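You operate a simulated robot arm through the tools that you are given. There is no shell and no other tool.

You are at the controls of a simulated two-armed robot. One attempt, no reset.

Task
Pour the leaf tea through the tea strainer into the white mug.
Fine: about 120 ml, no leaves in the mug; teapot back on its mat, strainer on the white saucer. Set down upright: strainer.

Only the result counts: the job must be done as asked and must still hold three seconds after the hand-in. Knocking over, shifting, dropping, spilling or breaking anything else fails it.

Robot
Two 7-joint arms with fingered hands on one trunk that stands fixed in place. Base frame: the origin is at the foot of the trunk, x ahead of it, y to its left, z up; the work surface is at about z = 0.9. Lengths are in m, angles in degrees, forces in N, time in s.
The left shoulder is at [0.08, 0.198, 1.485], the right one opposite. With the tool pointing down near the work surface each hand reaches from about 0.1 to 0.74 m from the base axis, measured 20 degrees to its own side. Payload 4 kg a hand.
Tool frame (each hand has its own): the origin (TCP) lies between the finger pads and is the grasp point; the fingertips stand 0.026 m ahead of it; z points along the fingers, y is the line along which they close. The gripper opens to 0.132 m. The gripper's body begins 0.073 m behind the TCP. The gripper is a hand of 4 fingers: y runs from the thumb to the fingers, the wrist lies at [0, 0, -0.239] in the tool frame, and closing takes about 1.5 s.
Orientation is that of the tool frame in the base frame, as [roll, pitch, yaw] about the fixed x, y, z axes, in that order (R = Rz(yaw) Ry(pitch) Rx(roll)). With the fingers straight down and closing along the base's y, the tool's x points along the base's -x, its y along +y and its z along -z.

Tools
- The arms move only by the tool play_rows. It takes "left_rows", "right_rows" or both (then of equal length, played together; a hand with none holds still); each is a list of rows, each a list of 6 numbers: the shift along the tool's x, y, z in m, then the turn, a rotation vector about the tool's x, y, z in degrees. In form: [[dx, dy, dz, rx, ry, rz], ...]. A call has 1 to 20 rows; each row shifts and turns the commanded pose from where the row before left it, along the tool's axes as they then stand. "left_gripper" and "right_gripper" are, for a hand that has rows, the finger opening in m, from 0 to 0.132, set as the call begins (left out, the last holds). Each row takes 0.2 s and may step no farther than 0.05 m and 8.6 degrees from the row before; otherwise, or with a gripper value out of range, the whole call is refused. A pose out of reach is approached as far as the arm can. The call stops where the force on the tool passes 90 N (or 10 N more than at its start, if that is more) or the arm is blocked; 0.2 s more then pass. The fingers move at their own pace (about 0.072 m/s each) and stop on an object; they squeeze with about 30 N. The grip force told is the motor's: it shows also when the fingers shut on nothing. Time passes only in rows, and 0.2 s behind the last, so rows that do not move let the fingers close. It gives the time, the measured TCP pose, the force on the tool (base axes), the opening and the grip force at its end, in the units of the frame above (readings bear some noise), with the torque about the TCP (base axes, N m) and any sound that the robot's microphone picked up, and new pictures: "pictures" is both (left out), scene, wrist or none (wrist: the cameras of the hands that moved).
- Cameras (640 x 400 px; columns grow to the right, rows downward): "scene" is now at [0.1117, -0.0137, 1.6513]; the picture's right is [-0.16, -0.99, 0.00], its down [-0.67, 0.11, -0.73] and it looks along [0.72, -0.12, -0.68] (base axes); focal length 360 px, centre (320, 200). "left" rides on the left gripper at [-0.068, 0.002, -0.097] in its tool frame; the picture's right is [-0.02, -1.00, 0.00], its down [0.82, -0.02, -0.58] and it looks along [0.58, -0.01, 0.82] (tool axes); focal length 270 px, centre (320, 200). "right" rides on the right gripper at [0.068, 0.002, -0.097] in its tool frame; the picture's right is [-0.03, 1.00, 0.00], its down [-0.82, -0.02, -0.58] and it looks along [-0.58, -0.02, 0.82] (tool axes); focal length 270 px, centre (320, 200). There is no depth. A picture from a camera that has moved, and an enlarged one, comes with that camera's place and axes in the base frame and with its lens.
- move_column(by): slides the trunk up (or, below 0, down) by that many m; the arms and the scene camera ride with it, the base frame stays. It gives what a move gives, with no picture.
- curl_fingers(finger1, finger2, finger3, thumb_bend, hand): sets how far each is bent, from 0 (flat) to 1 (curled in); at 0.3 the hand is open as for a grip, at 0.7 the pads meet at the TCP. One left out holds its place. A second passes; each finger stops where it meets its share of the squeeze, and holds until it gets a number again. A gripper value or a shape takes the hand back. It gives what a move gives, with no picture; readings hold the bend of each and the force on the fingers (four entries, about 0 where the hand has none), thumb and palm.
- preshape(shape, hand): the hand has 4 fingers and takes this shape, open, in about a second: jaw (thumb against the fingers, like two jaws); tri (thumb and two fingers); tip (a fingertip pinch); poke (one finger out to press); point (the index stretched); flat (the hand flat); cup (the hand cupped); fist (a fist). The gripper value then closes the fingers along that shape, each until it touches; the sizes above hold for jaw. It gives what a move gives, with no picture.
- aim_head(pan, tilt): turns the head with the scene camera to pan (to the left, within 86 degrees either way) and tilt (down, from -29 to 69), counted from straight ahead of the robot. It gives what a move gives, and a new picture of the scene camera.
- enlarge(camera, box): a new picture of the part [left, top, right, bottom] of that camera's present view, enlarged. The clock stands still meanwhile.
- hand_in(): hands the job in; it is judged then, once.

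Nothing tells you positions but the pictures and the camera data. Unless the task says otherwise, let go and move clear before handing in.

The tools are called after ">>>" as name(argument=value, ...) on one line, values as JSON. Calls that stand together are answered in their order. play_rows: Moves the arms, as the interface text tells. Its arguments: {"type":"object","properties":{"left_rows":{"type":"array","items":{"type":"array","items":{"type":"number"}}},"left_gripper":{"type":"number"},"right_rows":{"type":"array","items":{"type":"array","items":{"type":"number"}}},"right_gripper":{"type":"number"},"pictures":{"type":"string","enum":["both","scene","wrist","none"]}},"required":[]} The other tools are called the same way: move_column (by) slides the trunk up or down; preshape (shape, hand) gives the hand a shape; curl_fingers (finger1, finger2, finger3, thumb_bend, hand) moves the fingers one by one; aim_head (pan, tilt) turns the head that bears the scene camera; enlarge (camera, box) takes an enlarged picture of a part of a camera's view; hand_in () hands the job in.

At the start:

```text
time_s: 0.0
left_eef_pos: [0.5827, 0.2053, 1.2124]
left_orientation: [-179.9, 0.0, 180.0]
left_contact_force: [-0.5, -0.3, 0.0]
left_ft_torque: [0.03, -0.01, 0.0]
left_grip_width: 0.132
left_grasp_force: 0.1
left_shape: jaw
left_bend: [0.3, 0.3, 0.3, 0.3]
left_finger forces: [0.1, 0.0, 0.1, 0.1, 0.0, 0.1]
right_eef_pos: [0.5722, -0.2734, 1.2135]
right_orientation: [-180.0, 0.0, 180.0]
right_contact_force: [-0.8, 0.1, 0.0]
right_ft_torque: [-0.03, 0.0, 0.01]
right_grip_width: 0.132
right_grasp_force: 0.0
right_shape: jaw
right_bend: [0.3, 0.3, 0.3, 0.3]
right_finger forces: [0.0, 0.1, 0.0, 0.0, 0.0, 0.0]
trunk travel left (down, up): [-0.795, 0.045]
head pan, tilt: [-9.3, 43.1]
```

scene: 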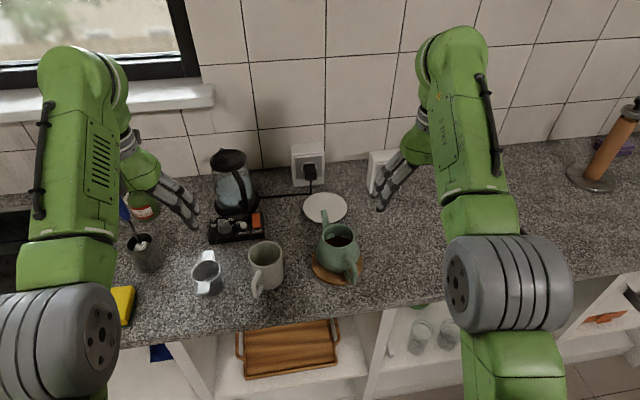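
right: 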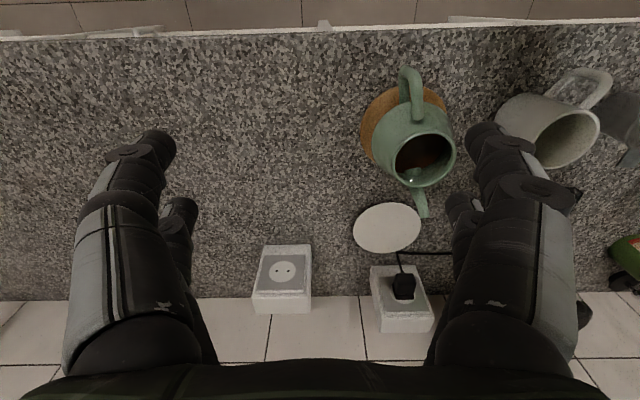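
left: 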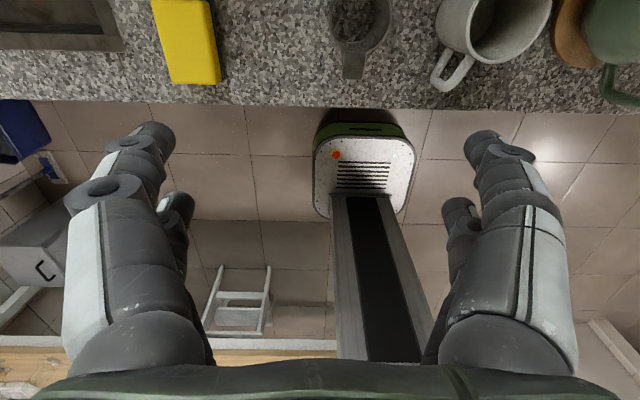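

I see a green teapot on a cork mat, a white saucer behind it, a whitish mug, a small strainer-like object with a handle, and a kettle. I'll look closer before moving.

>>> enlarge(camera="scene", box=[180, 130, 380, 310])

>>> enlarge(camera="left", box=[280, 0, 640, 120])

>>> enlarge(camera="right", box=[340, 40, 640, 300])

```text
2.22 times, centred on (280, 220) of scene
camera zoom: at [0.1117, -0.0137, 1.6513], right [-0.16, -0.99, 0.0], down [-0.67, 0.11, -0.73], along [0.72, -0.12, -0.68], focal length 800 px, centre (409, 156)
```

zoom: 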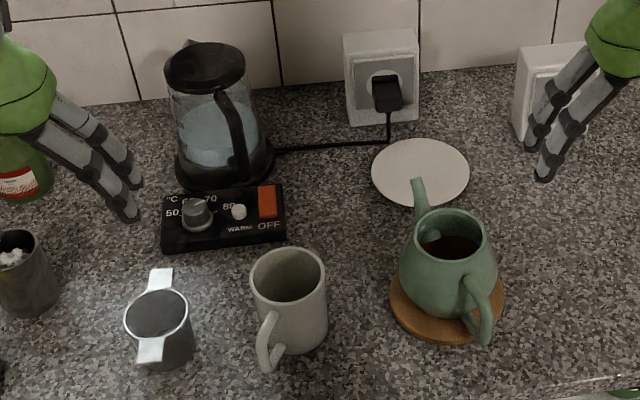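

```text
1.78 times, centred on (460, 60) of left
camera zoom: at [0.6511, 0.209, 1.3081], right [0.02, -1.0, 0.0], down [-0.82, -0.02, 0.58], along [-0.58, -0.01, -0.82], focal length 480 px, centre (71, 449)
```

zoom: 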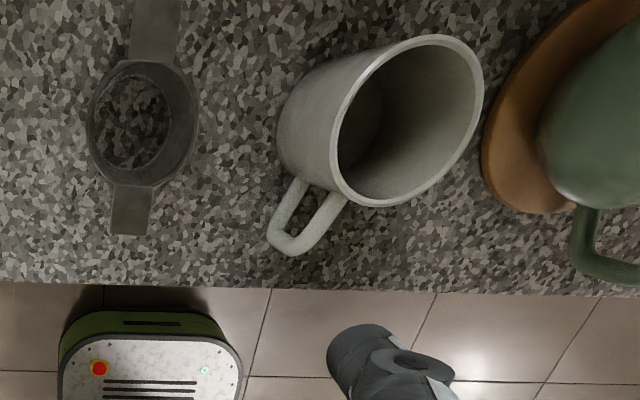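

```text
1.54 times, centred on (490, 170) of right
camera zoom: at [0.5057, -0.2723, 1.3091], right [0.03, 1.0, 0.0], down [0.82, -0.02, 0.58], along [0.58, -0.02, -0.82], focal length 416 px, centre (58, 246)
```

zoom: 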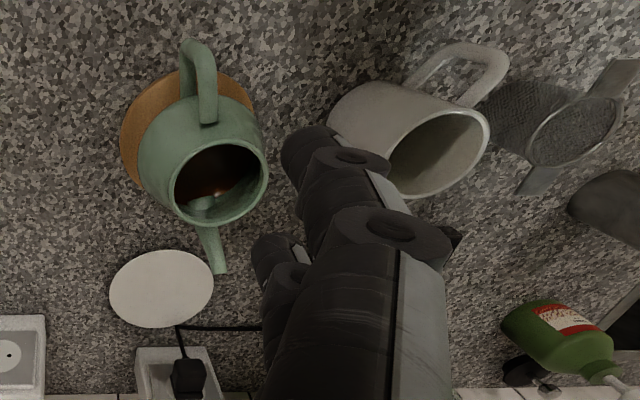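

The strainer is a two‑tabbed basket at about (0.646, 0.167), the mug at about (0.645, 0.026) and the teapot at about (0.66, -0.147), with its spout toward +x. The saucer is at about (0.86, -0.15). I'll check the hands' shape and get closer views of the teapot and strainer.

>>> enlarge(camera="scene", box=[360, 60, 520, 220])

>>> play_rows(right_rows=[[0.03, 0, -0.01, 0, -5, 0], [0.03, 0, -0.01, 0, -5, 0], [0.03, 0.02, -0.01, 0, -5, 0], [0.03, 0.02, -0.01, 0, -5, 0], [0.02, 0.02, 0, 0, -5, 0], [0, 0.02, 0, 0, -5, 0], [0, 0.02, 0, 0, -5, 0], [0, 0.01, 0, 0, -5, 0]], left_rows=[[0, 0, 0, 0, 0, 0], [-0.03, 0, 0, 0, 0, 0], [-0.03, 0, 0, 0, 0, 0], [-0.04, 0, 0, 0, 0, 0], [0, 0, 0, 0, 0, 0], [0, 0, 0, 0, 0, 0], [0, 0, 0, 0, 0, 0], [0, 0, 0, 0, 0, 0]])

```text
2.50 times, centred on (440, 140) of scene
camera zoom: at [0.1117, -0.0137, 1.6513], right [-0.16, -0.99, 0.0], down [-0.67, 0.11, -0.73], along [0.72, -0.12, -0.68], focal length 900 px, centre (20, 350)
```

zoom: 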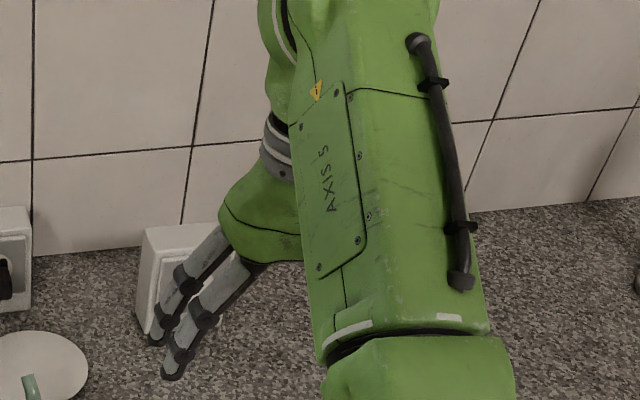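

```text
time_s: 1.8
left_eef_pos: [0.684, 0.2077, 1.2138]
left_orientation: [180.0, 0.1, -180.0]
left_contact_force: [-0.5, -0.2, -0.6]
left_ft_torque: [-0.01, -0.01, 0.0]
left_grip_width: 0.1319
left_grasp_force: 0.0
left_shape: jaw
left_bend: [0.3, 0.3, 0.3, 0.3]
left_finger forces: [0.0, 0.1, 0.0, 0.0, 0.1, 0.0]
right_eef_pos: [0.4871, -0.1714, 1.1929]
right_orientation: [-180.0, 40.2, 179.9]
right_contact_force: [0.7, -1.2, 1.2]
right_ft_torque: [0.01, -0.02, -0.01]
right_grip_width: 0.1317
right_grasp_force: 0.0
right_shape: jaw
right_bend: [0.3, 0.3, 0.3, 0.3]
right_finger forces: [0.1, 0.0, 0.1, 0.1, 0.1, 0.1]
right hand out of reach, approached as far as the arm can: row 1, 2, 3, 4
trunk travel left (down, up): [-0.795, 0.045]
head pan, tilt: [-9.3, 43.1]
camera scene: at [0.1108, -0.0133, 1.6514], right [-0.16, -0.99, 0.0], down [-0.67, 0.11, -0.73], along [0.72, -0.12, -0.68], focal length 360 px, centre (320, 200)
camera right: at [0.3728, -0.1698, 1.2225], right [0.02, 1.0, 0.02], down [0.25, -0.02, 0.97], along [0.97, -0.02, -0.25], focal length 270 px, centre (320, 200)
camera left: at [0.7523, 0.2092, 1.308], right [0.02, -1.0, 0.0], down [-0.82, -0.02, 0.58], along [-0.58, -0.01, -0.82], focal length 270 px, centre (320, 200)
```

scene: 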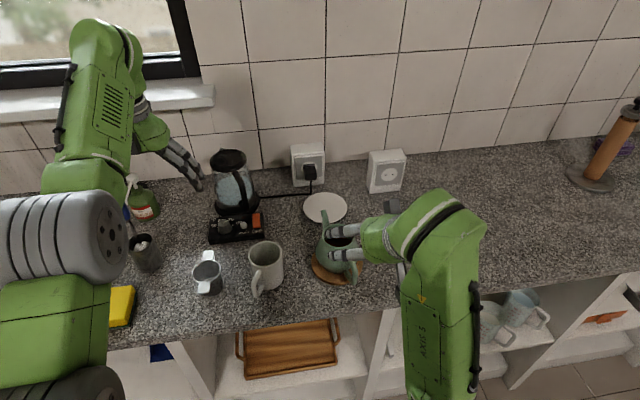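
right: 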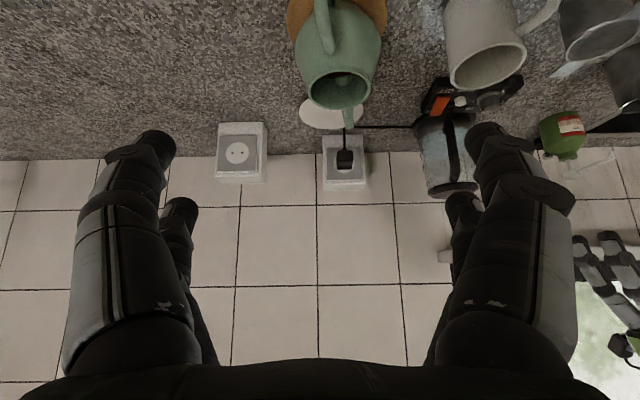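
left: 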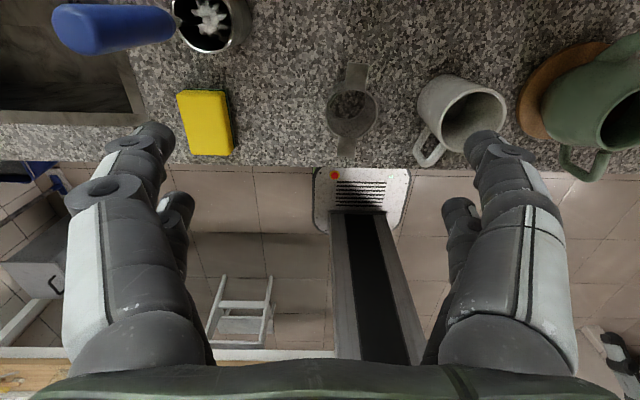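

The cameras now show the teapot from behind its handle and the strainer from above. I'll zoom in on both.

>>> enlarge(camera="right", box=[260, 0, 580, 140])

>>> enlarge(camera="left", box=[300, 40, 640, 200])

>>> enlarge(camera="scene", box=[180, 180, 400, 310])

```text
2.00 times, centred on (420, 70) of right
camera zoom: at [0.3728, -0.1698, 1.2225], right [0.02, 1.0, 0.02], down [0.25, -0.02, 0.97], along [0.97, -0.02, -0.25], focal length 541 px, centre (120, 460)
```

zoom: 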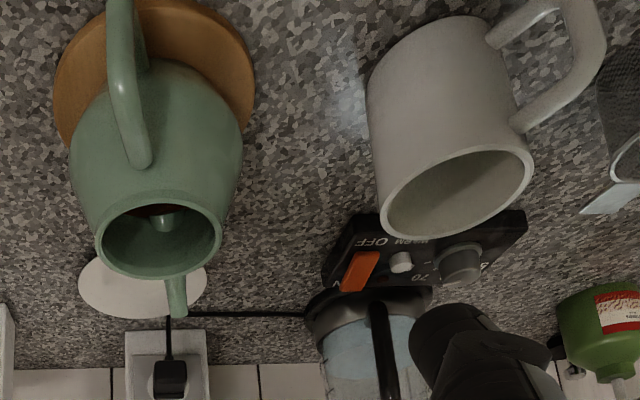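

```text
1.88 times, centred on (470, 120) of left
camera zoom: at [0.7523, 0.2092, 1.308], right [0.02, -1.0, 0.0], down [-0.82, -0.02, 0.58], along [-0.58, -0.01, -0.82], focal length 509 px, centre (38, 351)
```

zoom: 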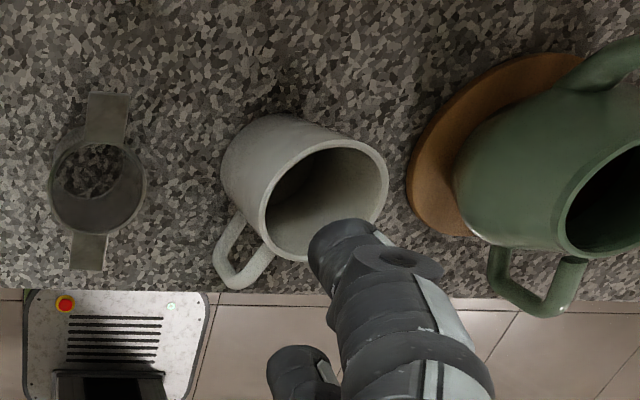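

```text
2.91 times, centred on (290, 245) of scene
camera zoom: at [0.1108, -0.0133, 1.6514], right [-0.16, -0.99, 0.0], down [-0.67, 0.11, -0.73], along [0.72, -0.12, -0.68], focal length 1047 px, centre (407, 69)
```

zoom: 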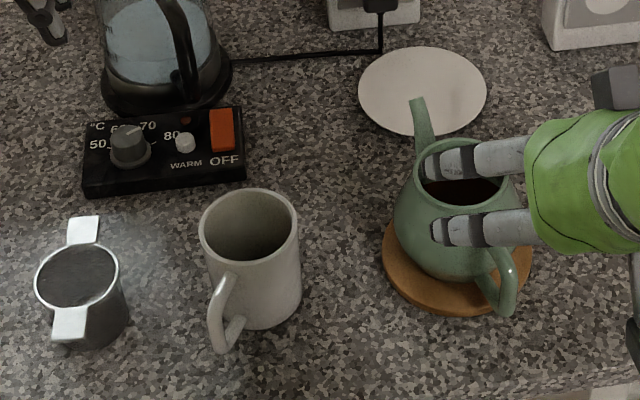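

The strainer's tabs run along x, spanning about 0.12 m at z≈0.96. I'll turn the left hand so its jaws close along x, hover above the strainer and check alignment. The right hand backs off toward a horizontal approach to the teapot handle later.

>>> play_rows(left_rows=[[0, 0, 0, 0, 0, 8.2], [0, 0, 0, 0, 0, 8.2], [0, 0, 0, 0, 0, 8.2], [0, 0, 0, 0, 0, 8.2], [0, 0, 0, 0, 0, 8.2], [0, 0, 0, 0, 0, 8.2], [0, 0, 0, 0, 0, 8.2], [0, 0, 0, 0, 0, 8.2], [0, 0, 0, 0, 0, 8.2], [0, 0, 0, 0, 0, 8.2], [0, 0, 0, 0, 0, 8.0], [-0.01, -0.01, 0.03, 0, 0, 0], [-0.01, -0.01, 0.03, 0, 0, 0], [-0.01, -0.011, 0.03, 0, 0, 0], [-0.01, -0.01, 0.0, 0, 0, 0], [0, 0, 0, 0, 0, 0]])

```text
time_s: 5.2
left_eef_pos: [0.7183, 0.1279, 1.1112]
left_orientation: [-179.9, -0.3, 136.5]
left_contact_force: [-0.2, -0.2, 1.1]
left_ft_torque: [0.0, 0.0, -0.03]
left_grip_width: 0.132
left_grasp_force: 0.0
left_shape: jaw
left_bend: [0.3, 0.3, 0.3, 0.3]
left_finger forces: [0.0, 0.0, 0.0, 0.0, 0.0, 0.1]
left hand out of reach, approached as far as the arm can: row 4, 5, 6, 7, 8, 9, 10, 11
right_eef_pos: [0.4867, -0.1712, 1.1919]
right_orientation: [180.0, 40.1, -180.0]
right_contact_force: [-0.9, 0.0, -1.7]
right_ft_torque: [0.03, -0.01, 0.01]
right_grip_width: 0.132
right_grasp_force: 0.0
right_shape: jaw
right_bend: [0.3, 0.3, 0.3, 0.3]
right_finger forces: [0.0, 0.1, 0.1, 0.0, 0.0, 0.0]
trunk travel left (down, up): [-0.795, 0.045]
head pan, tilt: [-9.3, 43.1]
camera scene: at [0.1114, -0.0139, 1.6513], right [-0.16, -0.99, 0.0], down [-0.67, 0.11, -0.73], along [0.72, -0.12, -0.68], focal length 360 px, centre (320, 200)
camera left: at [0.7701, 0.0825, 1.2058], right [-0.67, -0.74, 0.0], down [-0.6, 0.55, 0.58], along [-0.43, 0.39, -0.81], focal length 270 px, centre (320, 200)
```

scene: 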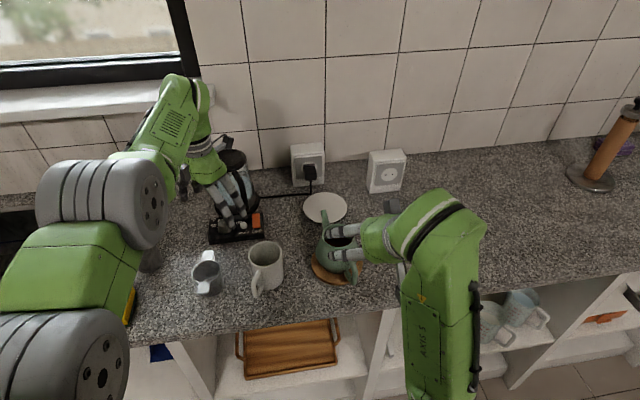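
left: 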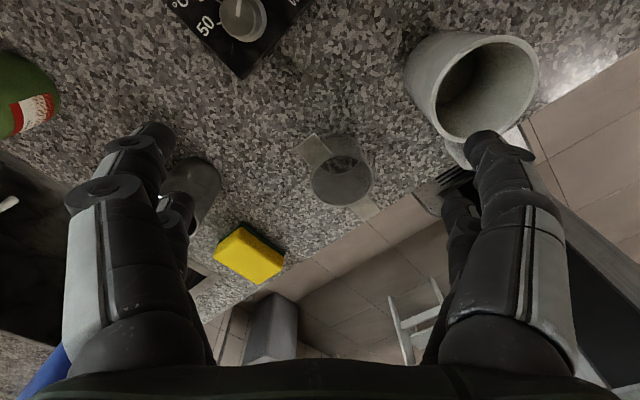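

The left wrist reached a limit at about 44° of turn and drifted toward the kettle. I'll back it up and away, then try the opposite turn direction.

>>> play_rows(left_rows=[[0.02, -0.005, -0.025, 0, 0, 0], [0.02, -0.005, -0.025, 0, 0, 0], [0.02, -0.006, 0, 0, 0, 0], [0.02, -0.006, 0, 0, 0, 0], [0, 0, 0, 0, 0, -8.4], [0, 0, 0, 0, 0, -8.4], [0, 0, 0, 0, 0, -8.4], [0, 0, 0, 0, 0, -8.4], [0, 0, 0, 0, 0, -8.4], [0, 0, 0, 0, 0, -8.4], [0, 0, 0, 0, 0, -8.4], [0, 0, 0, 0, 0, -8.4], [0, 0, 0, 0, 0, -8.4], [0, 0, 0, 0, 0, -8.4], [0, 0, 0, 0, 0, -8.4], [0, 0, 0, 0, 0, -8.4], [0, 0, 0, 0, 0, -8.4], [0, 0, 0, 0, 0, -8.4], [0, 0, 0, 0, 0, -8.4], [0, 0, 0, 0, 0, -7.5]])

```text
time_s: 9.4
left_eef_pos: [0.6833, 0.1404, 1.1372]
left_orientation: [179.7, 0.2, -89.8]
left_contact_force: [0.7, 0.7, 0.6]
left_ft_torque: [0.0, -0.02, 0.04]
left_grip_width: 0.1319
left_grasp_force: 0.1
left_shape: jaw
left_bend: [0.3, 0.3, 0.3, 0.3]
left_finger forces: [0.0, 0.0, 0.0, 0.0, 0.1, 0.0]
left hand out of reach, approached as far as the arm can: row 2, 3, 4
right_eef_pos: [0.4875, -0.1713, 1.193]
right_orientation: [179.9, 40.0, -180.0]
right_contact_force: [0.1, 0.1, 0.5]
right_ft_torque: [0.01, 0.02, -0.02]
right_grip_width: 0.1322
right_grasp_force: 0.0
right_shape: jaw
right_bend: [0.3, 0.3, 0.3, 0.3]
right_finger forces: [0.1, 0.0, 0.0, 0.0, 0.0, 0.0]
trunk travel left (down, up): [-0.795, 0.045]
head pan, tilt: [-9.3, 43.1]
camera scene: at [0.1118, -0.0137, 1.6513], right [-0.16, -0.99, 0.0], down [-0.67, 0.11, -0.73], along [0.72, -0.12, -0.68], focal length 360 px, centre (320, 200)
camera left: at [0.6828, 0.2091, 1.2323], right [1.0, 0.03, 0.0], down [0.02, -0.82, 0.58], along [0.01, -0.58, -0.82], focal length 270 px, centre (320, 200)
```

scene: 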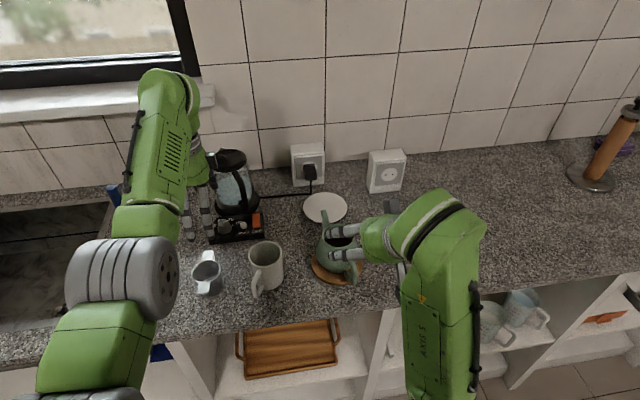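
left: 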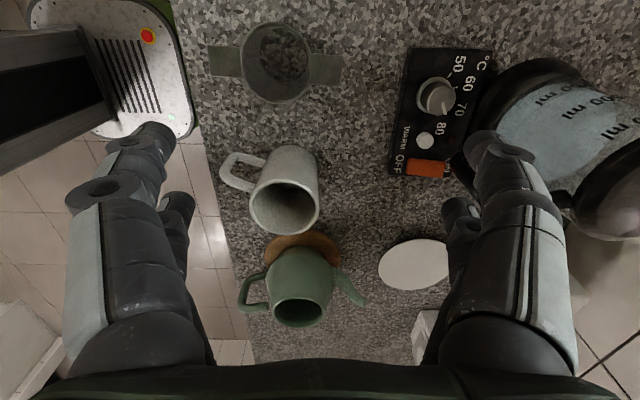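

The turn the other way worked: the left jaws now close along x, and the strainer is centred at (0.6425, 0.167). I'll hover right above it and look again before going down.

>>> play_rows(left_rows=[[-0.009, 0.014, 0.02, 0, 0, 0], [-0.009, 0.014, 0.02, 0, 0, 0], [-0.009, 0.013, 0.02, 0, 0, 0], [0, 0, 0.017, 0, 0, 0], [0, 0, 0, 0, 0, 0]])

```text
time_s: 10.6
left_eef_pos: [0.642, 0.1674, 1.0607]
left_orientation: [179.7, 0.0, -90.0]
left_contact_force: [0.5, -0.1, 0.1]
left_ft_torque: [0.02, 0.02, 0.03]
left_grip_width: 0.1319
left_grasp_force: 0.0
left_shape: jaw
left_bend: [0.3, 0.3, 0.3, 0.3]
left_finger forces: [0.0, 0.1, 0.1, 0.0, 0.0, 0.0]
right_eef_pos: [0.4881, -0.1709, 1.1921]
right_orientation: [-179.9, 40.0, -180.0]
right_contact_force: [0.3, -0.1, -0.1]
right_ft_torque: [-0.01, -0.06, -0.01]
right_grip_width: 0.1318
right_grasp_force: 0.1
right_shape: jaw
right_bend: [0.3, 0.3, 0.3, 0.3]
right_finger forces: [0.0, 0.0, 0.1, 0.0, 0.1, 0.0]
trunk travel left (down, up): [-0.795, 0.045]
head pan, tilt: [-9.3, 43.1]
camera scene: at [0.112, -0.0138, 1.6513], right [-0.16, -0.99, 0.0], down [-0.67, 0.11, -0.73], along [0.72, -0.12, -0.68], focal length 360 px, centre (320, 200)
camera left: at [0.6419, 0.2359, 1.1556], right [1.0, 0.03, 0.0], down [0.02, -0.82, 0.58], along [0.01, -0.58, -0.82], focal length 270 px, centre (320, 200)
```

scene: 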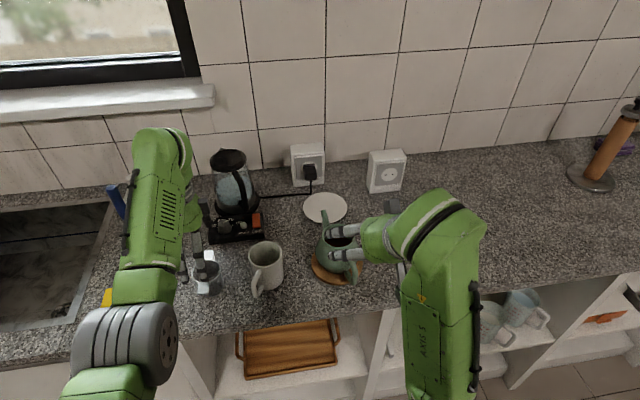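
left: 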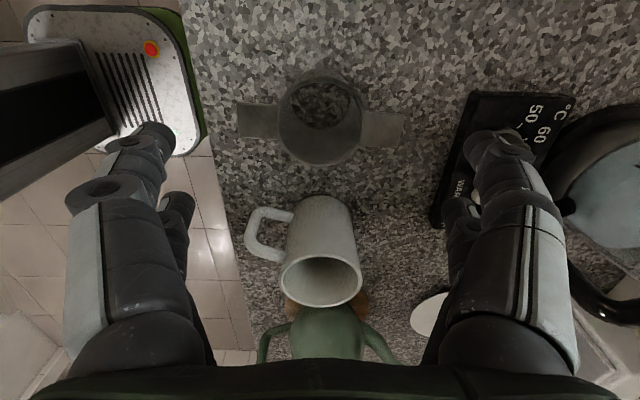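

The hand appears to have two fingers per side, about 2 cm either side of the tool axis. I'll look closely at this and test which finger is which before gripping the narrow tabs.

>>> curl_fingers(hand="left", finger1=0.55)

>>> enlarge(camera="left", box=[0, 0, 640, 400])

>>> curl_fingers(hand="left", finger1=0.3, finger2=0.55)

>>> enlarge(camera="left", box=[0, 0, 640, 400])

>>> curl_fingers(hand="left", finger2=0.3, finger3=0.55)

>>> enlarge(camera="left", box=[0, 0, 640, 400])

>>> curl_fingers(hand="left", finger3=0.3, thumb_bend=0.55)

>>> enlarge(camera="left", box=[0, 0, 640, 400])

```text
time_s: 11.6
left_eef_pos: [0.6426, 0.1674, 1.0606]
left_orientation: [179.8, 0.2, -90.0]
left_contact_force: [0.0, 1.0, -0.2]
left_ft_torque: [0.0, -0.01, 0.0]
left_grip_width: 0.0915
left_grasp_force: 0.0
left_shape: fingers
left_bend: [0.55, 0.3, 0.3, 0.3]
left_finger forces: [0.0, 0.1, 0.1, 0.1, 0.1, 0.1]
right_eef_pos: [0.4865, -0.1701, 1.1926]
right_orientation: [-179.9, 39.9, -179.9]
right_contact_force: [0.1, 0.4, 0.4]
right_ft_torque: [0.02, 0.0, 0.03]
right_grip_width: 0.1318
right_grasp_force: 0.0
right_shape: jaw
right_bend: [0.3, 0.3, 0.3, 0.3]
right_finger forces: [0.0, 0.1, 0.1, 0.0, 0.0, 0.0]
trunk travel left (down, up): [-0.795, 0.045]
head pan, tilt: [-9.3, 43.1]
```

```text
1.00 times, centred on (320, 200) of left (not enlarged: the box is as wide or as high as the picture)
camera zoom: at [0.6417, 0.2359, 1.1559], right [1.0, 0.02, 0.0], down [0.02, -0.82, 0.58], along [0.01, -0.58, -0.82], focal length 270 px, centre (320, 200)
```

zoom: 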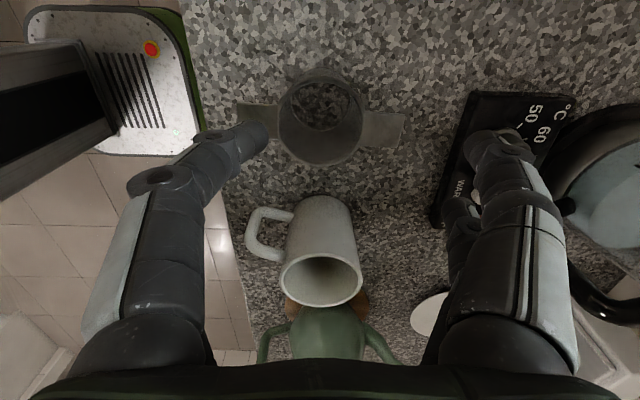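

```text
time_s: 12.6
left_eef_pos: [0.6421, 0.1668, 1.0607]
left_orientation: [179.8, 0.3, -89.9]
left_contact_force: [-0.3, -0.9, 0.1]
left_ft_torque: [0.01, 0.03, 0.0]
left_grip_width: 0.1328
left_grasp_force: 0.1
left_shape: fingers
left_bend: [0.3, 0.55, 0.3, 0.3]
left_finger forces: [0.0, 0.0, 0.0, 0.0, 0.0, 0.0]
right_eef_pos: [0.4868, -0.1708, 1.1924]
right_orientation: [-180.0, 40.0, -180.0]
right_contact_force: [-0.5, 0.3, 0.8]
right_ft_torque: [0.0, 0.03, 0.0]
right_grip_width: 0.1319
right_grasp_force: 0.1
right_shape: jaw
right_bend: [0.3, 0.3, 0.3, 0.3]
right_finger forces: [0.0, 0.1, 0.0, 0.1, 0.0, 0.0]
trunk travel left (down, up): [-0.795, 0.045]
head pan, tilt: [-9.3, 43.1]
```

```text
1.00 times, centred on (320, 200) of left (not enlarged: the box is as wide or as high as the picture)
camera zoom: at [0.6418, 0.2359, 1.1559], right [1.0, 0.02, 0.0], down [0.02, -0.82, 0.58], along [0.01, -0.58, -0.82], focal length 270 px, centre (320, 200)
```

zoom: 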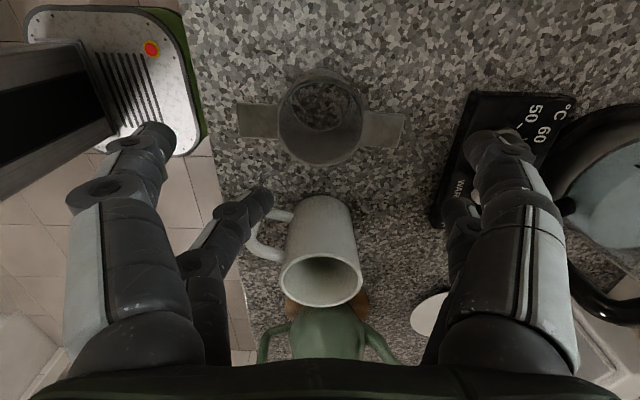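

```text
time_s: 13.6
left_eef_pos: [0.6433, 0.166, 1.0608]
left_orientation: [179.7, 0.2, -90.0]
left_contact_force: [0.6, 1.0, -0.2]
left_ft_torque: [0.01, 0.01, 0.01]
left_grip_width: 0.1327
left_grasp_force: 0.0
left_shape: fingers
left_bend: [0.3, 0.3, 0.55, 0.3]
left_finger forces: [0.0, 0.0, 0.0, 0.1, 0.0, 0.0]
right_eef_pos: [0.4871, -0.1702, 1.192]
right_orientation: [180.0, 39.9, -179.9]
right_contact_force: [0.6, -0.2, -0.2]
right_ft_torque: [-0.01, 0.0, -0.01]
right_grip_width: 0.1318
right_grasp_force: 0.1
right_shape: jaw
right_bend: [0.3, 0.3, 0.3, 0.3]
right_finger forces: [0.0, 0.0, 0.0, 0.0, 0.0, 0.1]
trunk travel left (down, up): [-0.795, 0.045]
head pan, tilt: [-9.3, 43.1]
```

```text
1.00 times, centred on (320, 200) of left (not enlarged: the box is as wide or as high as the picture)
camera zoom: at [0.6417, 0.2359, 1.1559], right [1.0, 0.02, 0.0], down [0.02, -0.82, 0.58], along [0.01, -0.58, -0.82], focal length 270 px, centre (320, 200)
```

zoom: 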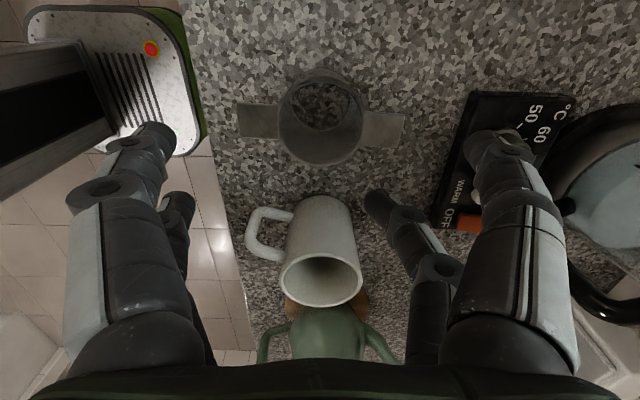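

```text
time_s: 14.6
left_eef_pos: [0.6431, 0.1675, 1.06]
left_orientation: [179.7, 0.2, -90.1]
left_contact_force: [-0.7, -0.4, 0.0]
left_ft_torque: [0.01, 0.0, -0.01]
left_grip_width: 0.091
left_grasp_force: 0.1
left_shape: fingers
left_bend: [0.3, 0.3, 0.3, 0.55]
left_finger forces: [0.0, 0.1, 0.0, 0.0, 0.0, 0.0]
right_eef_pos: [0.487, -0.1724, 1.1922]
right_orientation: [180.0, 40.1, 180.0]
right_contact_force: [0.0, 0.5, -0.2]
right_ft_torque: [-0.02, 0.01, 0.01]
right_grip_width: 0.132
right_grasp_force: 0.0
right_shape: jaw
right_bend: [0.3, 0.3, 0.3, 0.3]
right_finger forces: [0.0, 0.0, 0.1, 0.1, 0.1, 0.1]
trunk travel left (down, up): [-0.795, 0.045]
head pan, tilt: [-9.3, 43.1]
```

```text
1.00 times, centred on (320, 200) of left (not enlarged: the box is as wide or as high as the picture)
camera zoom: at [0.6418, 0.2359, 1.1559], right [1.0, 0.02, 0.0], down [0.02, -0.82, 0.58], along [0.01, -0.58, -0.82], focal length 270 px, centre (320, 200)
```

zoom: 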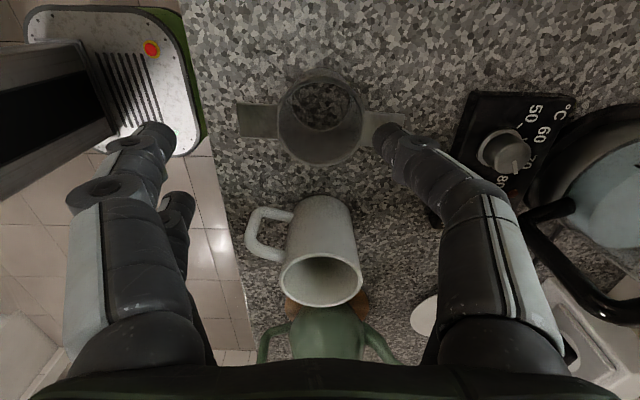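

Finger 1 and the thumb form one opposed pair about 18 mm toward the camera side. Fingers 2 and 3 form the other pair. I'll grip the strainer's tab ends with finger 1 and the thumb only, so I'm shifting the TCP 18 mm toward the mug and descending partway to check.

>>> preshape(hand="left", shape="jaw")

>>> play_rows(left_rows=[[0.009, 0, 0, 0, 0, 0], [0.009, 0, 0.02, 0, 0, 0], [0, 0, 0.02, 0, 0, 0], [0, 0, 0.01, 0, 0, 0], [0, 0, 0, 0, 0, 0]])

>>> enlarge(camera="left", box=[100, 50, 540, 250])

```text
time_s: 15.5
left_eef_pos: [0.6419, 0.1675, 1.06]
left_orientation: [179.8, 0.2, -90.0]
left_contact_force: [0.4, 0.3, -0.7]
left_ft_torque: [0.0, 0.01, -0.01]
left_grip_width: 0.1319
left_grasp_force: 0.0
left_shape: jaw
left_bend: [0.3, 0.3, 0.3, 0.3]
left_finger forces: [0.1, 0.0, 0.0, 0.0, 0.1, 0.1]
right_eef_pos: [0.4865, -0.1715, 1.1925]
right_orientation: [-180.0, 40.0, -179.9]
right_contact_force: [-0.5, -0.5, 0.5]
right_ft_torque: [0.0, 0.01, -0.02]
right_grip_width: 0.1319
right_grasp_force: 0.1
right_shape: jaw
right_bend: [0.3, 0.3, 0.3, 0.3]
right_finger forces: [0.1, 0.0, 0.0, 0.0, 0.0, 0.0]
trunk travel left (down, up): [-0.795, 0.045]
head pan, tilt: [-9.3, 43.1]
```

```text
time_s: 16.7
left_eef_pos: [0.642, 0.1491, 1.0095]
left_orientation: [179.8, 0.2, -90.0]
left_contact_force: [0.5, 0.1, 0.0]
left_ft_torque: [0.01, 0.03, 0.0]
left_grip_width: 0.1318
left_grasp_force: 0.1
left_shape: jaw
left_bend: [0.3, 0.3, 0.3, 0.3]
left_finger forces: [0.0, 0.0, 0.0, 0.1, 0.1, 0.0]
right_eef_pos: [0.4866, -0.1701, 1.1919]
right_orientation: [-180.0, 39.9, 179.9]
right_contact_force: [0.0, 0.3, 0.5]
right_ft_torque: [0.0, 0.02, -0.03]
right_grip_width: 0.1318
right_grasp_force: 0.1
right_shape: jaw
right_bend: [0.3, 0.3, 0.3, 0.3]
right_finger forces: [0.0, 0.1, 0.0, 0.0, 0.0, 0.0]
trunk travel left (down, up): [-0.795, 0.045]
head pan, tilt: [-9.3, 43.1]
camera scene: at [0.1116, -0.014, 1.6513], right [-0.16, -0.99, 0.0], down [-0.67, 0.11, -0.73], along [0.72, -0.12, -0.68], focal length 360 px, centre (320, 200)
camera left: at [0.6413, 0.2184, 1.1048], right [1.0, 0.02, 0.0], down [0.02, -0.82, 0.57], along [0.01, -0.57, -0.82], focal length 270 px, centre (320, 200)
```

scene: 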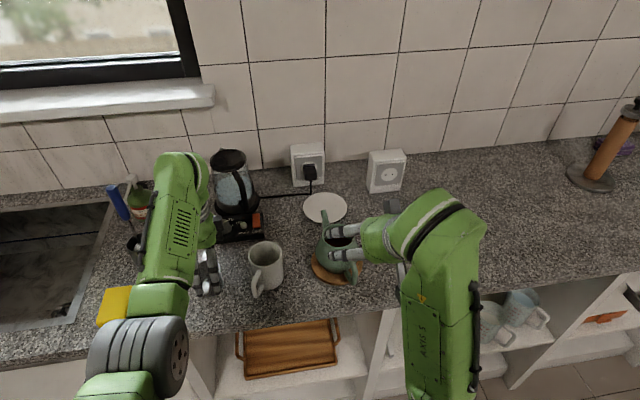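
left: 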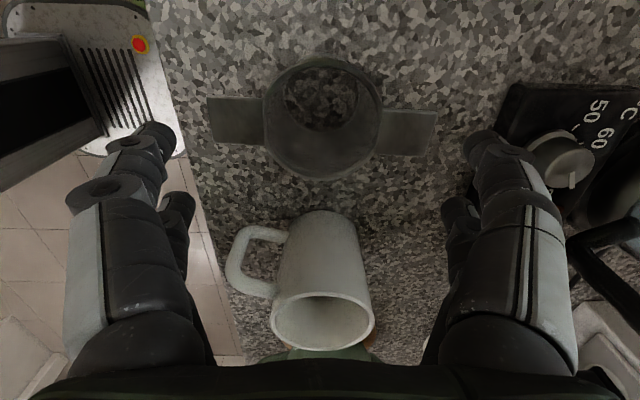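

```text
1.45 times, centred on (320, 150) of left
camera zoom: at [0.6413, 0.2184, 1.1048], right [1.0, 0.02, 0.0], down [0.02, -0.82, 0.57], along [0.01, -0.57, -0.82], focal length 393 px, centre (320, 273)
```

zoom: 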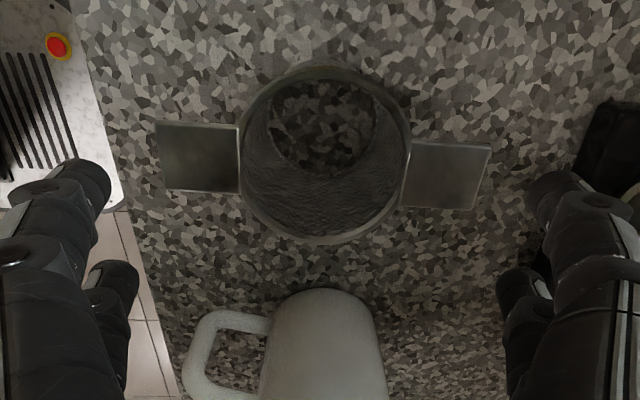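

The tabs sit level at z≈0.960, spanning about 0.122 m and turned about -2°. I'll open the fingers a bit wider and then descend around the tab ends.

>>> curl_fingers(hand="left", finger1=0.24, thumb_bend=0.24, finger2=0.22, finger3=0.22)

>>> play_rows(left_rows=[[0, -0.001, 0.008, 0, 0, 2], [0, 0, 0.01, 0, 0, 0], [0, 0, 0.01, 0, 0, 0], [0, 0, 0.01, 0, 0, 0], [0, 0, 0.01, 0, 0, 0], [0, 0, 0, 0, 0, 0]])

>>> enlarge(camera="left", box=[100, 0, 540, 250])

```text
time_s: 17.7
left_eef_pos: [0.6414, 0.1506, 1.0094]
left_orientation: [179.8, 0.2, -89.9]
left_contact_force: [0.4, 0.4, 0.6]
left_ft_torque: [-0.03, 0.02, -0.01]
left_grip_width: 0.1453
left_grasp_force: 0.0
left_shape: fingers
left_bend: [0.24, 0.22, 0.22, 0.24]
left_finger forces: [0.1, 0.0, 0.0, 0.0, 0.0, 0.1]
right_eef_pos: [0.4866, -0.1702, 1.1925]
right_orientation: [-180.0, 40.0, 179.9]
right_contact_force: [0.8, -0.7, -0.5]
right_ft_torque: [0.03, 0.0, -0.01]
right_grip_width: 0.1317
right_grasp_force: 0.0
right_shape: jaw
right_bend: [0.3, 0.3, 0.3, 0.3]
right_finger forces: [0.0, 0.1, 0.0, 0.1, 0.0, 0.0]
trunk travel left (down, up): [-0.795, 0.045]
head pan, tilt: [-9.3, 43.1]
```

```text
time_s: 19.1
left_eef_pos: [0.6421, 0.1493, 0.9613]
left_orientation: [179.7, 0.1, -92.0]
left_contact_force: [0.1, 0.2, 0.8]
left_ft_torque: [0.01, 0.03, 0.0]
left_grip_width: 0.1453
left_grasp_force: 0.1
left_shape: fingers
left_bend: [0.24, 0.22, 0.22, 0.24]
left_finger forces: [0.0, 0.0, 0.0, 0.0, 0.0, 0.0]
right_eef_pos: [0.4862, -0.1703, 1.193]
right_orientation: [180.0, 40.1, 180.0]
right_contact_force: [-0.8, 0.1, -0.5]
right_ft_torque: [-0.02, 0.05, 0.01]
right_grip_width: 0.1319
right_grasp_force: 0.1
right_shape: jaw
right_bend: [0.3, 0.3, 0.3, 0.3]
right_finger forces: [0.1, 0.0, 0.1, 0.1, 0.0, 0.0]
trunk travel left (down, up): [-0.795, 0.045]
head pan, tilt: [-9.3, 43.1]
camera scene: at [0.1116, -0.0137, 1.6513], right [-0.16, -0.99, 0.0], down [-0.67, 0.11, -0.73], along [0.72, -0.12, -0.68], focal length 360 px, centre (320, 200)
camera left: at [0.6445, 0.2184, 1.0573], right [1.0, -0.01, 0.0], down [-0.01, -0.82, 0.58], along [-0.01, -0.58, -0.82], focal length 270 px, centre (320, 200)
```

scene: 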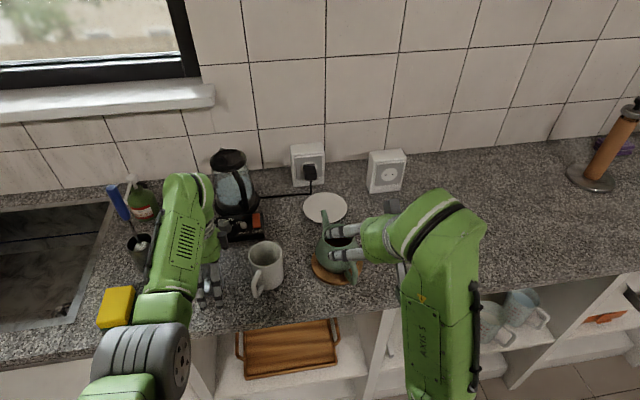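
left: 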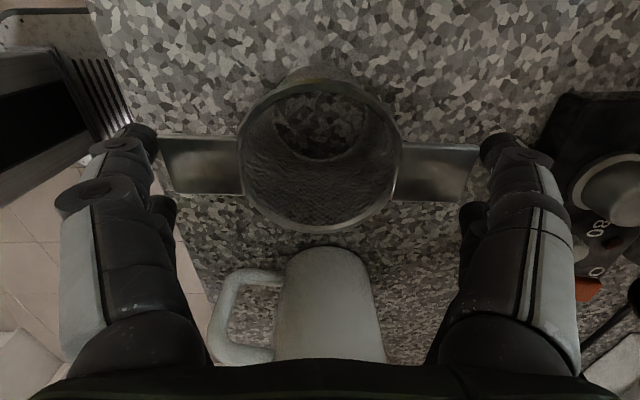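

```text
1.45 times, centred on (320, 125) of left
camera zoom: at [0.6445, 0.2184, 1.0573], right [1.0, -0.01, 0.0], down [-0.01, -0.82, 0.58], along [-0.01, -0.58, -0.82], focal length 393 px, centre (320, 309)
```

zoom: 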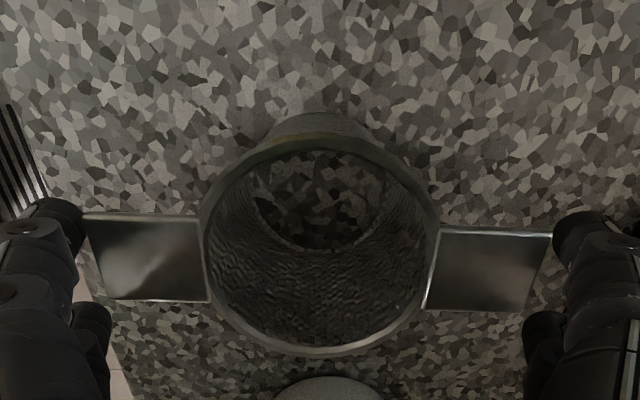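

The tab ends are between finger 1 and the thumb, centred. I'll raise 4 mm and close just that pair.

>>> play_rows(left_rows=[[0.001, 0, -0.004, 0, 0, 0], [0, 0, 0, 0, 0, 0]], pictures="none")

>>> curl_fingers(hand="left", finger1=0.33, thumb_bend=0.33)

>>> enlarge(camera="left", box=[100, 0, 540, 250])

>>> curl_fingers(hand="left", finger1=0.55, thumb_bend=0.55)

>>> enlarge(camera="left", box=[100, 0, 540, 250])

```text
time_s: 19.7
left_eef_pos: [0.6423, 0.1492, 0.9668]
left_orientation: [179.8, 0.1, -92.0]
left_contact_force: [-0.3, 0.0, -0.7]
left_ft_torque: [-0.02, 0.02, -0.01]
left_grip_width: 0.145
left_grasp_force: 0.1
left_shape: fingers
left_bend: [0.24, 0.22, 0.22, 0.24]
left_finger forces: [0.0, 0.1, 0.0, 0.1, 0.1, 0.0]
right_eef_pos: [0.487, -0.1702, 1.1926]
right_orientation: [180.0, 40.1, 180.0]
right_contact_force: [-0.5, -0.1, 0.0]
right_ft_torque: [0.01, -0.03, 0.03]
right_grip_width: 0.1316
right_grasp_force: 0.1
right_shape: jaw
right_bend: [0.3, 0.3, 0.3, 0.3]
right_finger forces: [0.0, 0.0, 0.0, 0.0, 0.0, 0.0]
trunk travel left (down, up): [-0.795, 0.045]
head pan, tilt: [-9.3, 43.1]
```

```text
time_s: 20.7
left_eef_pos: [0.6426, 0.1493, 0.9665]
left_orientation: [179.9, 0.1, -92.0]
left_contact_force: [-0.2, -0.2, 0.2]
left_ft_torque: [0.02, 0.0, 0.01]
left_grip_width: 0.125
left_grasp_force: 0.6
left_shape: fingers
left_bend: [0.32, 0.22, 0.22, 0.33]
left_finger forces: [0.5, 0.0, 0.0, 0.0, 0.5, 0.0]
right_eef_pos: [0.4871, -0.1709, 1.1928]
right_orientation: [-180.0, 40.0, -180.0]
right_contact_force: [-0.5, 0.1, 0.3]
right_ft_torque: [0.04, -0.02, 0.0]
right_grip_width: 0.1319
right_grasp_force: 0.2
right_shape: jaw
right_bend: [0.3, 0.3, 0.3, 0.3]
right_finger forces: [0.1, 0.0, 0.0, 0.0, 0.1, 0.0]
trunk travel left (down, up): [-0.795, 0.045]
head pan, tilt: [-9.3, 43.1]
```

```text
1.45 times, centred on (320, 125) of left
camera zoom: at [0.6445, 0.2173, 1.0619], right [1.0, -0.01, 0.0], down [-0.01, -0.82, 0.58], along [-0.01, -0.58, -0.82], focal length 393 px, centre (320, 309)
```

zoom: 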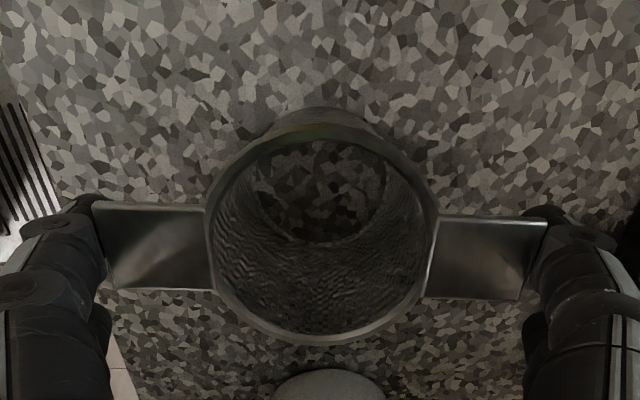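

```text
time_s: 21.7
left_eef_pos: [0.6429, 0.1473, 0.9665]
left_orientation: [179.8, 0.0, -91.9]
left_contact_force: [0.7, 0.3, 1.3]
left_ft_torque: [0.02, -0.07, -0.02]
left_grip_width: 0.1177
left_grasp_force: 17.0
left_shape: fingers
left_bend: [0.34, 0.22, 0.22, 0.49]
left_finger forces: [16.5, 0.0, 0.0, 0.1, 17.2, 0.1]
right_eef_pos: [0.4862, -0.1713, 1.1919]
right_orientation: [-180.0, 40.0, 179.9]
right_contact_force: [-0.4, 0.7, -0.5]
right_ft_torque: [0.02, -0.01, 0.01]
right_grip_width: 0.1321
right_grasp_force: 0.1
right_shape: jaw
right_bend: [0.3, 0.3, 0.3, 0.3]
right_finger forces: [0.0, 0.0, 0.0, 0.1, 0.1, 0.0]
trunk travel left (down, up): [-0.795, 0.045]
head pan, tilt: [-9.3, 43.1]
```

```text
1.45 times, centred on (320, 125) of left
camera zoom: at [0.6445, 0.2173, 1.062], right [1.0, -0.01, 0.0], down [-0.01, -0.82, 0.58], along [-0.01, -0.58, -0.82], focal length 393 px, centre (320, 309)
```

zoom: 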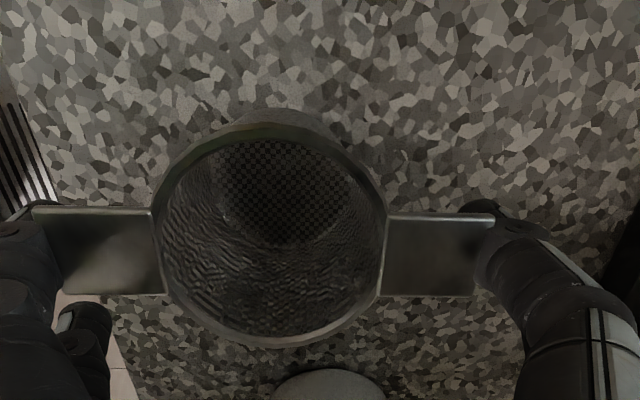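

The strainer is held at 17 N. It slid about 1.4 cm toward -x while being gripped, and I'll allow for that. Now I'll lift gently and check.

>>> play_rows(left_rows=[[0, 0, -0.005, 0, 0, 0], [0, 0, -0.01, 0, 0, 0], [0, 0, -0.015, 0, 0, 0], [0, 0, 0, 0, 0, 0], [0, 0, 0, 0, 0, 0]])

>>> enlarge(camera="scene", box=[160, 220, 290, 320])

```text
time_s: 22.9
left_eef_pos: [0.6419, 0.1495, 0.994]
left_orientation: [179.8, 0.2, -92.0]
left_contact_force: [0.4, -0.1, -0.5]
left_ft_torque: [-0.04, -0.04, -0.02]
left_grip_width: 0.1173
left_grasp_force: 16.1
left_shape: fingers
left_bend: [0.34, 0.22, 0.22, 0.49]
left_finger forces: [16.2, 0.0, 0.1, 0.1, 15.8, 0.0]
right_eef_pos: [0.4864, -0.1703, 1.1916]
right_orientation: [180.0, 40.0, -180.0]
right_contact_force: [0.6, 1.2, 0.4]
right_ft_torque: [0.0, 0.0, 0.01]
right_grip_width: 0.1318
right_grasp_force: 0.0
right_shape: jaw
right_bend: [0.3, 0.3, 0.3, 0.3]
right_finger forces: [0.0, 0.1, 0.1, 0.1, 0.1, 0.0]
trunk travel left (down, up): [-0.795, 0.045]
head pan, tilt: [-9.3, 43.1]
camera scene: at [0.1119, -0.0136, 1.6513], right [-0.16, -0.99, 0.0], down [-0.67, 0.11, -0.73], along [0.72, -0.12, -0.68], focal length 360 px, centre (320, 200)
camera left: at [0.6445, 0.2183, 1.0906], right [1.0, -0.01, 0.0], down [-0.01, -0.82, 0.58], along [-0.01, -0.58, -0.82], focal length 270 px, centre (320, 200)
```

scene: 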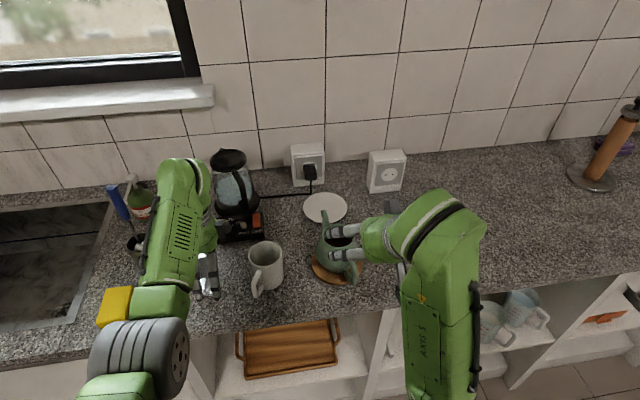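
left: 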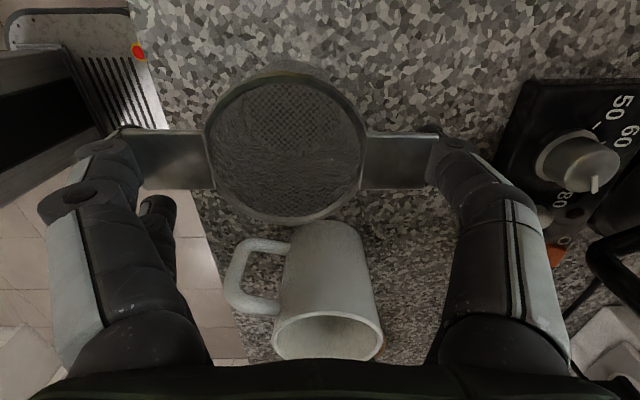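

```text
4.00 times, centred on (225, 270) of scene
camera zoom: at [0.1119, -0.0136, 1.6513], right [-0.16, -0.99, 0.0], down [-0.67, 0.11, -0.73], along [0.72, -0.12, -0.68], focal length 1440 px, centre (700, -80)
```

zoom: 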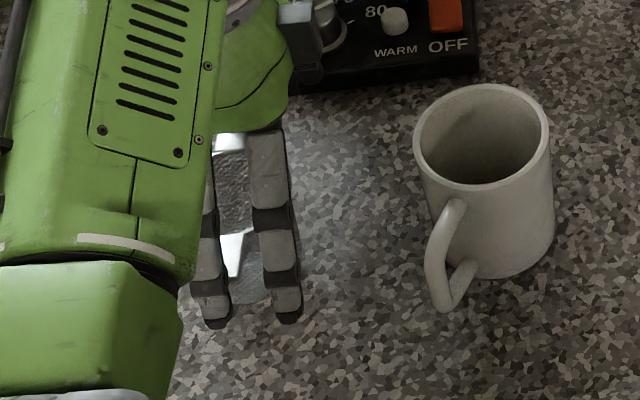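

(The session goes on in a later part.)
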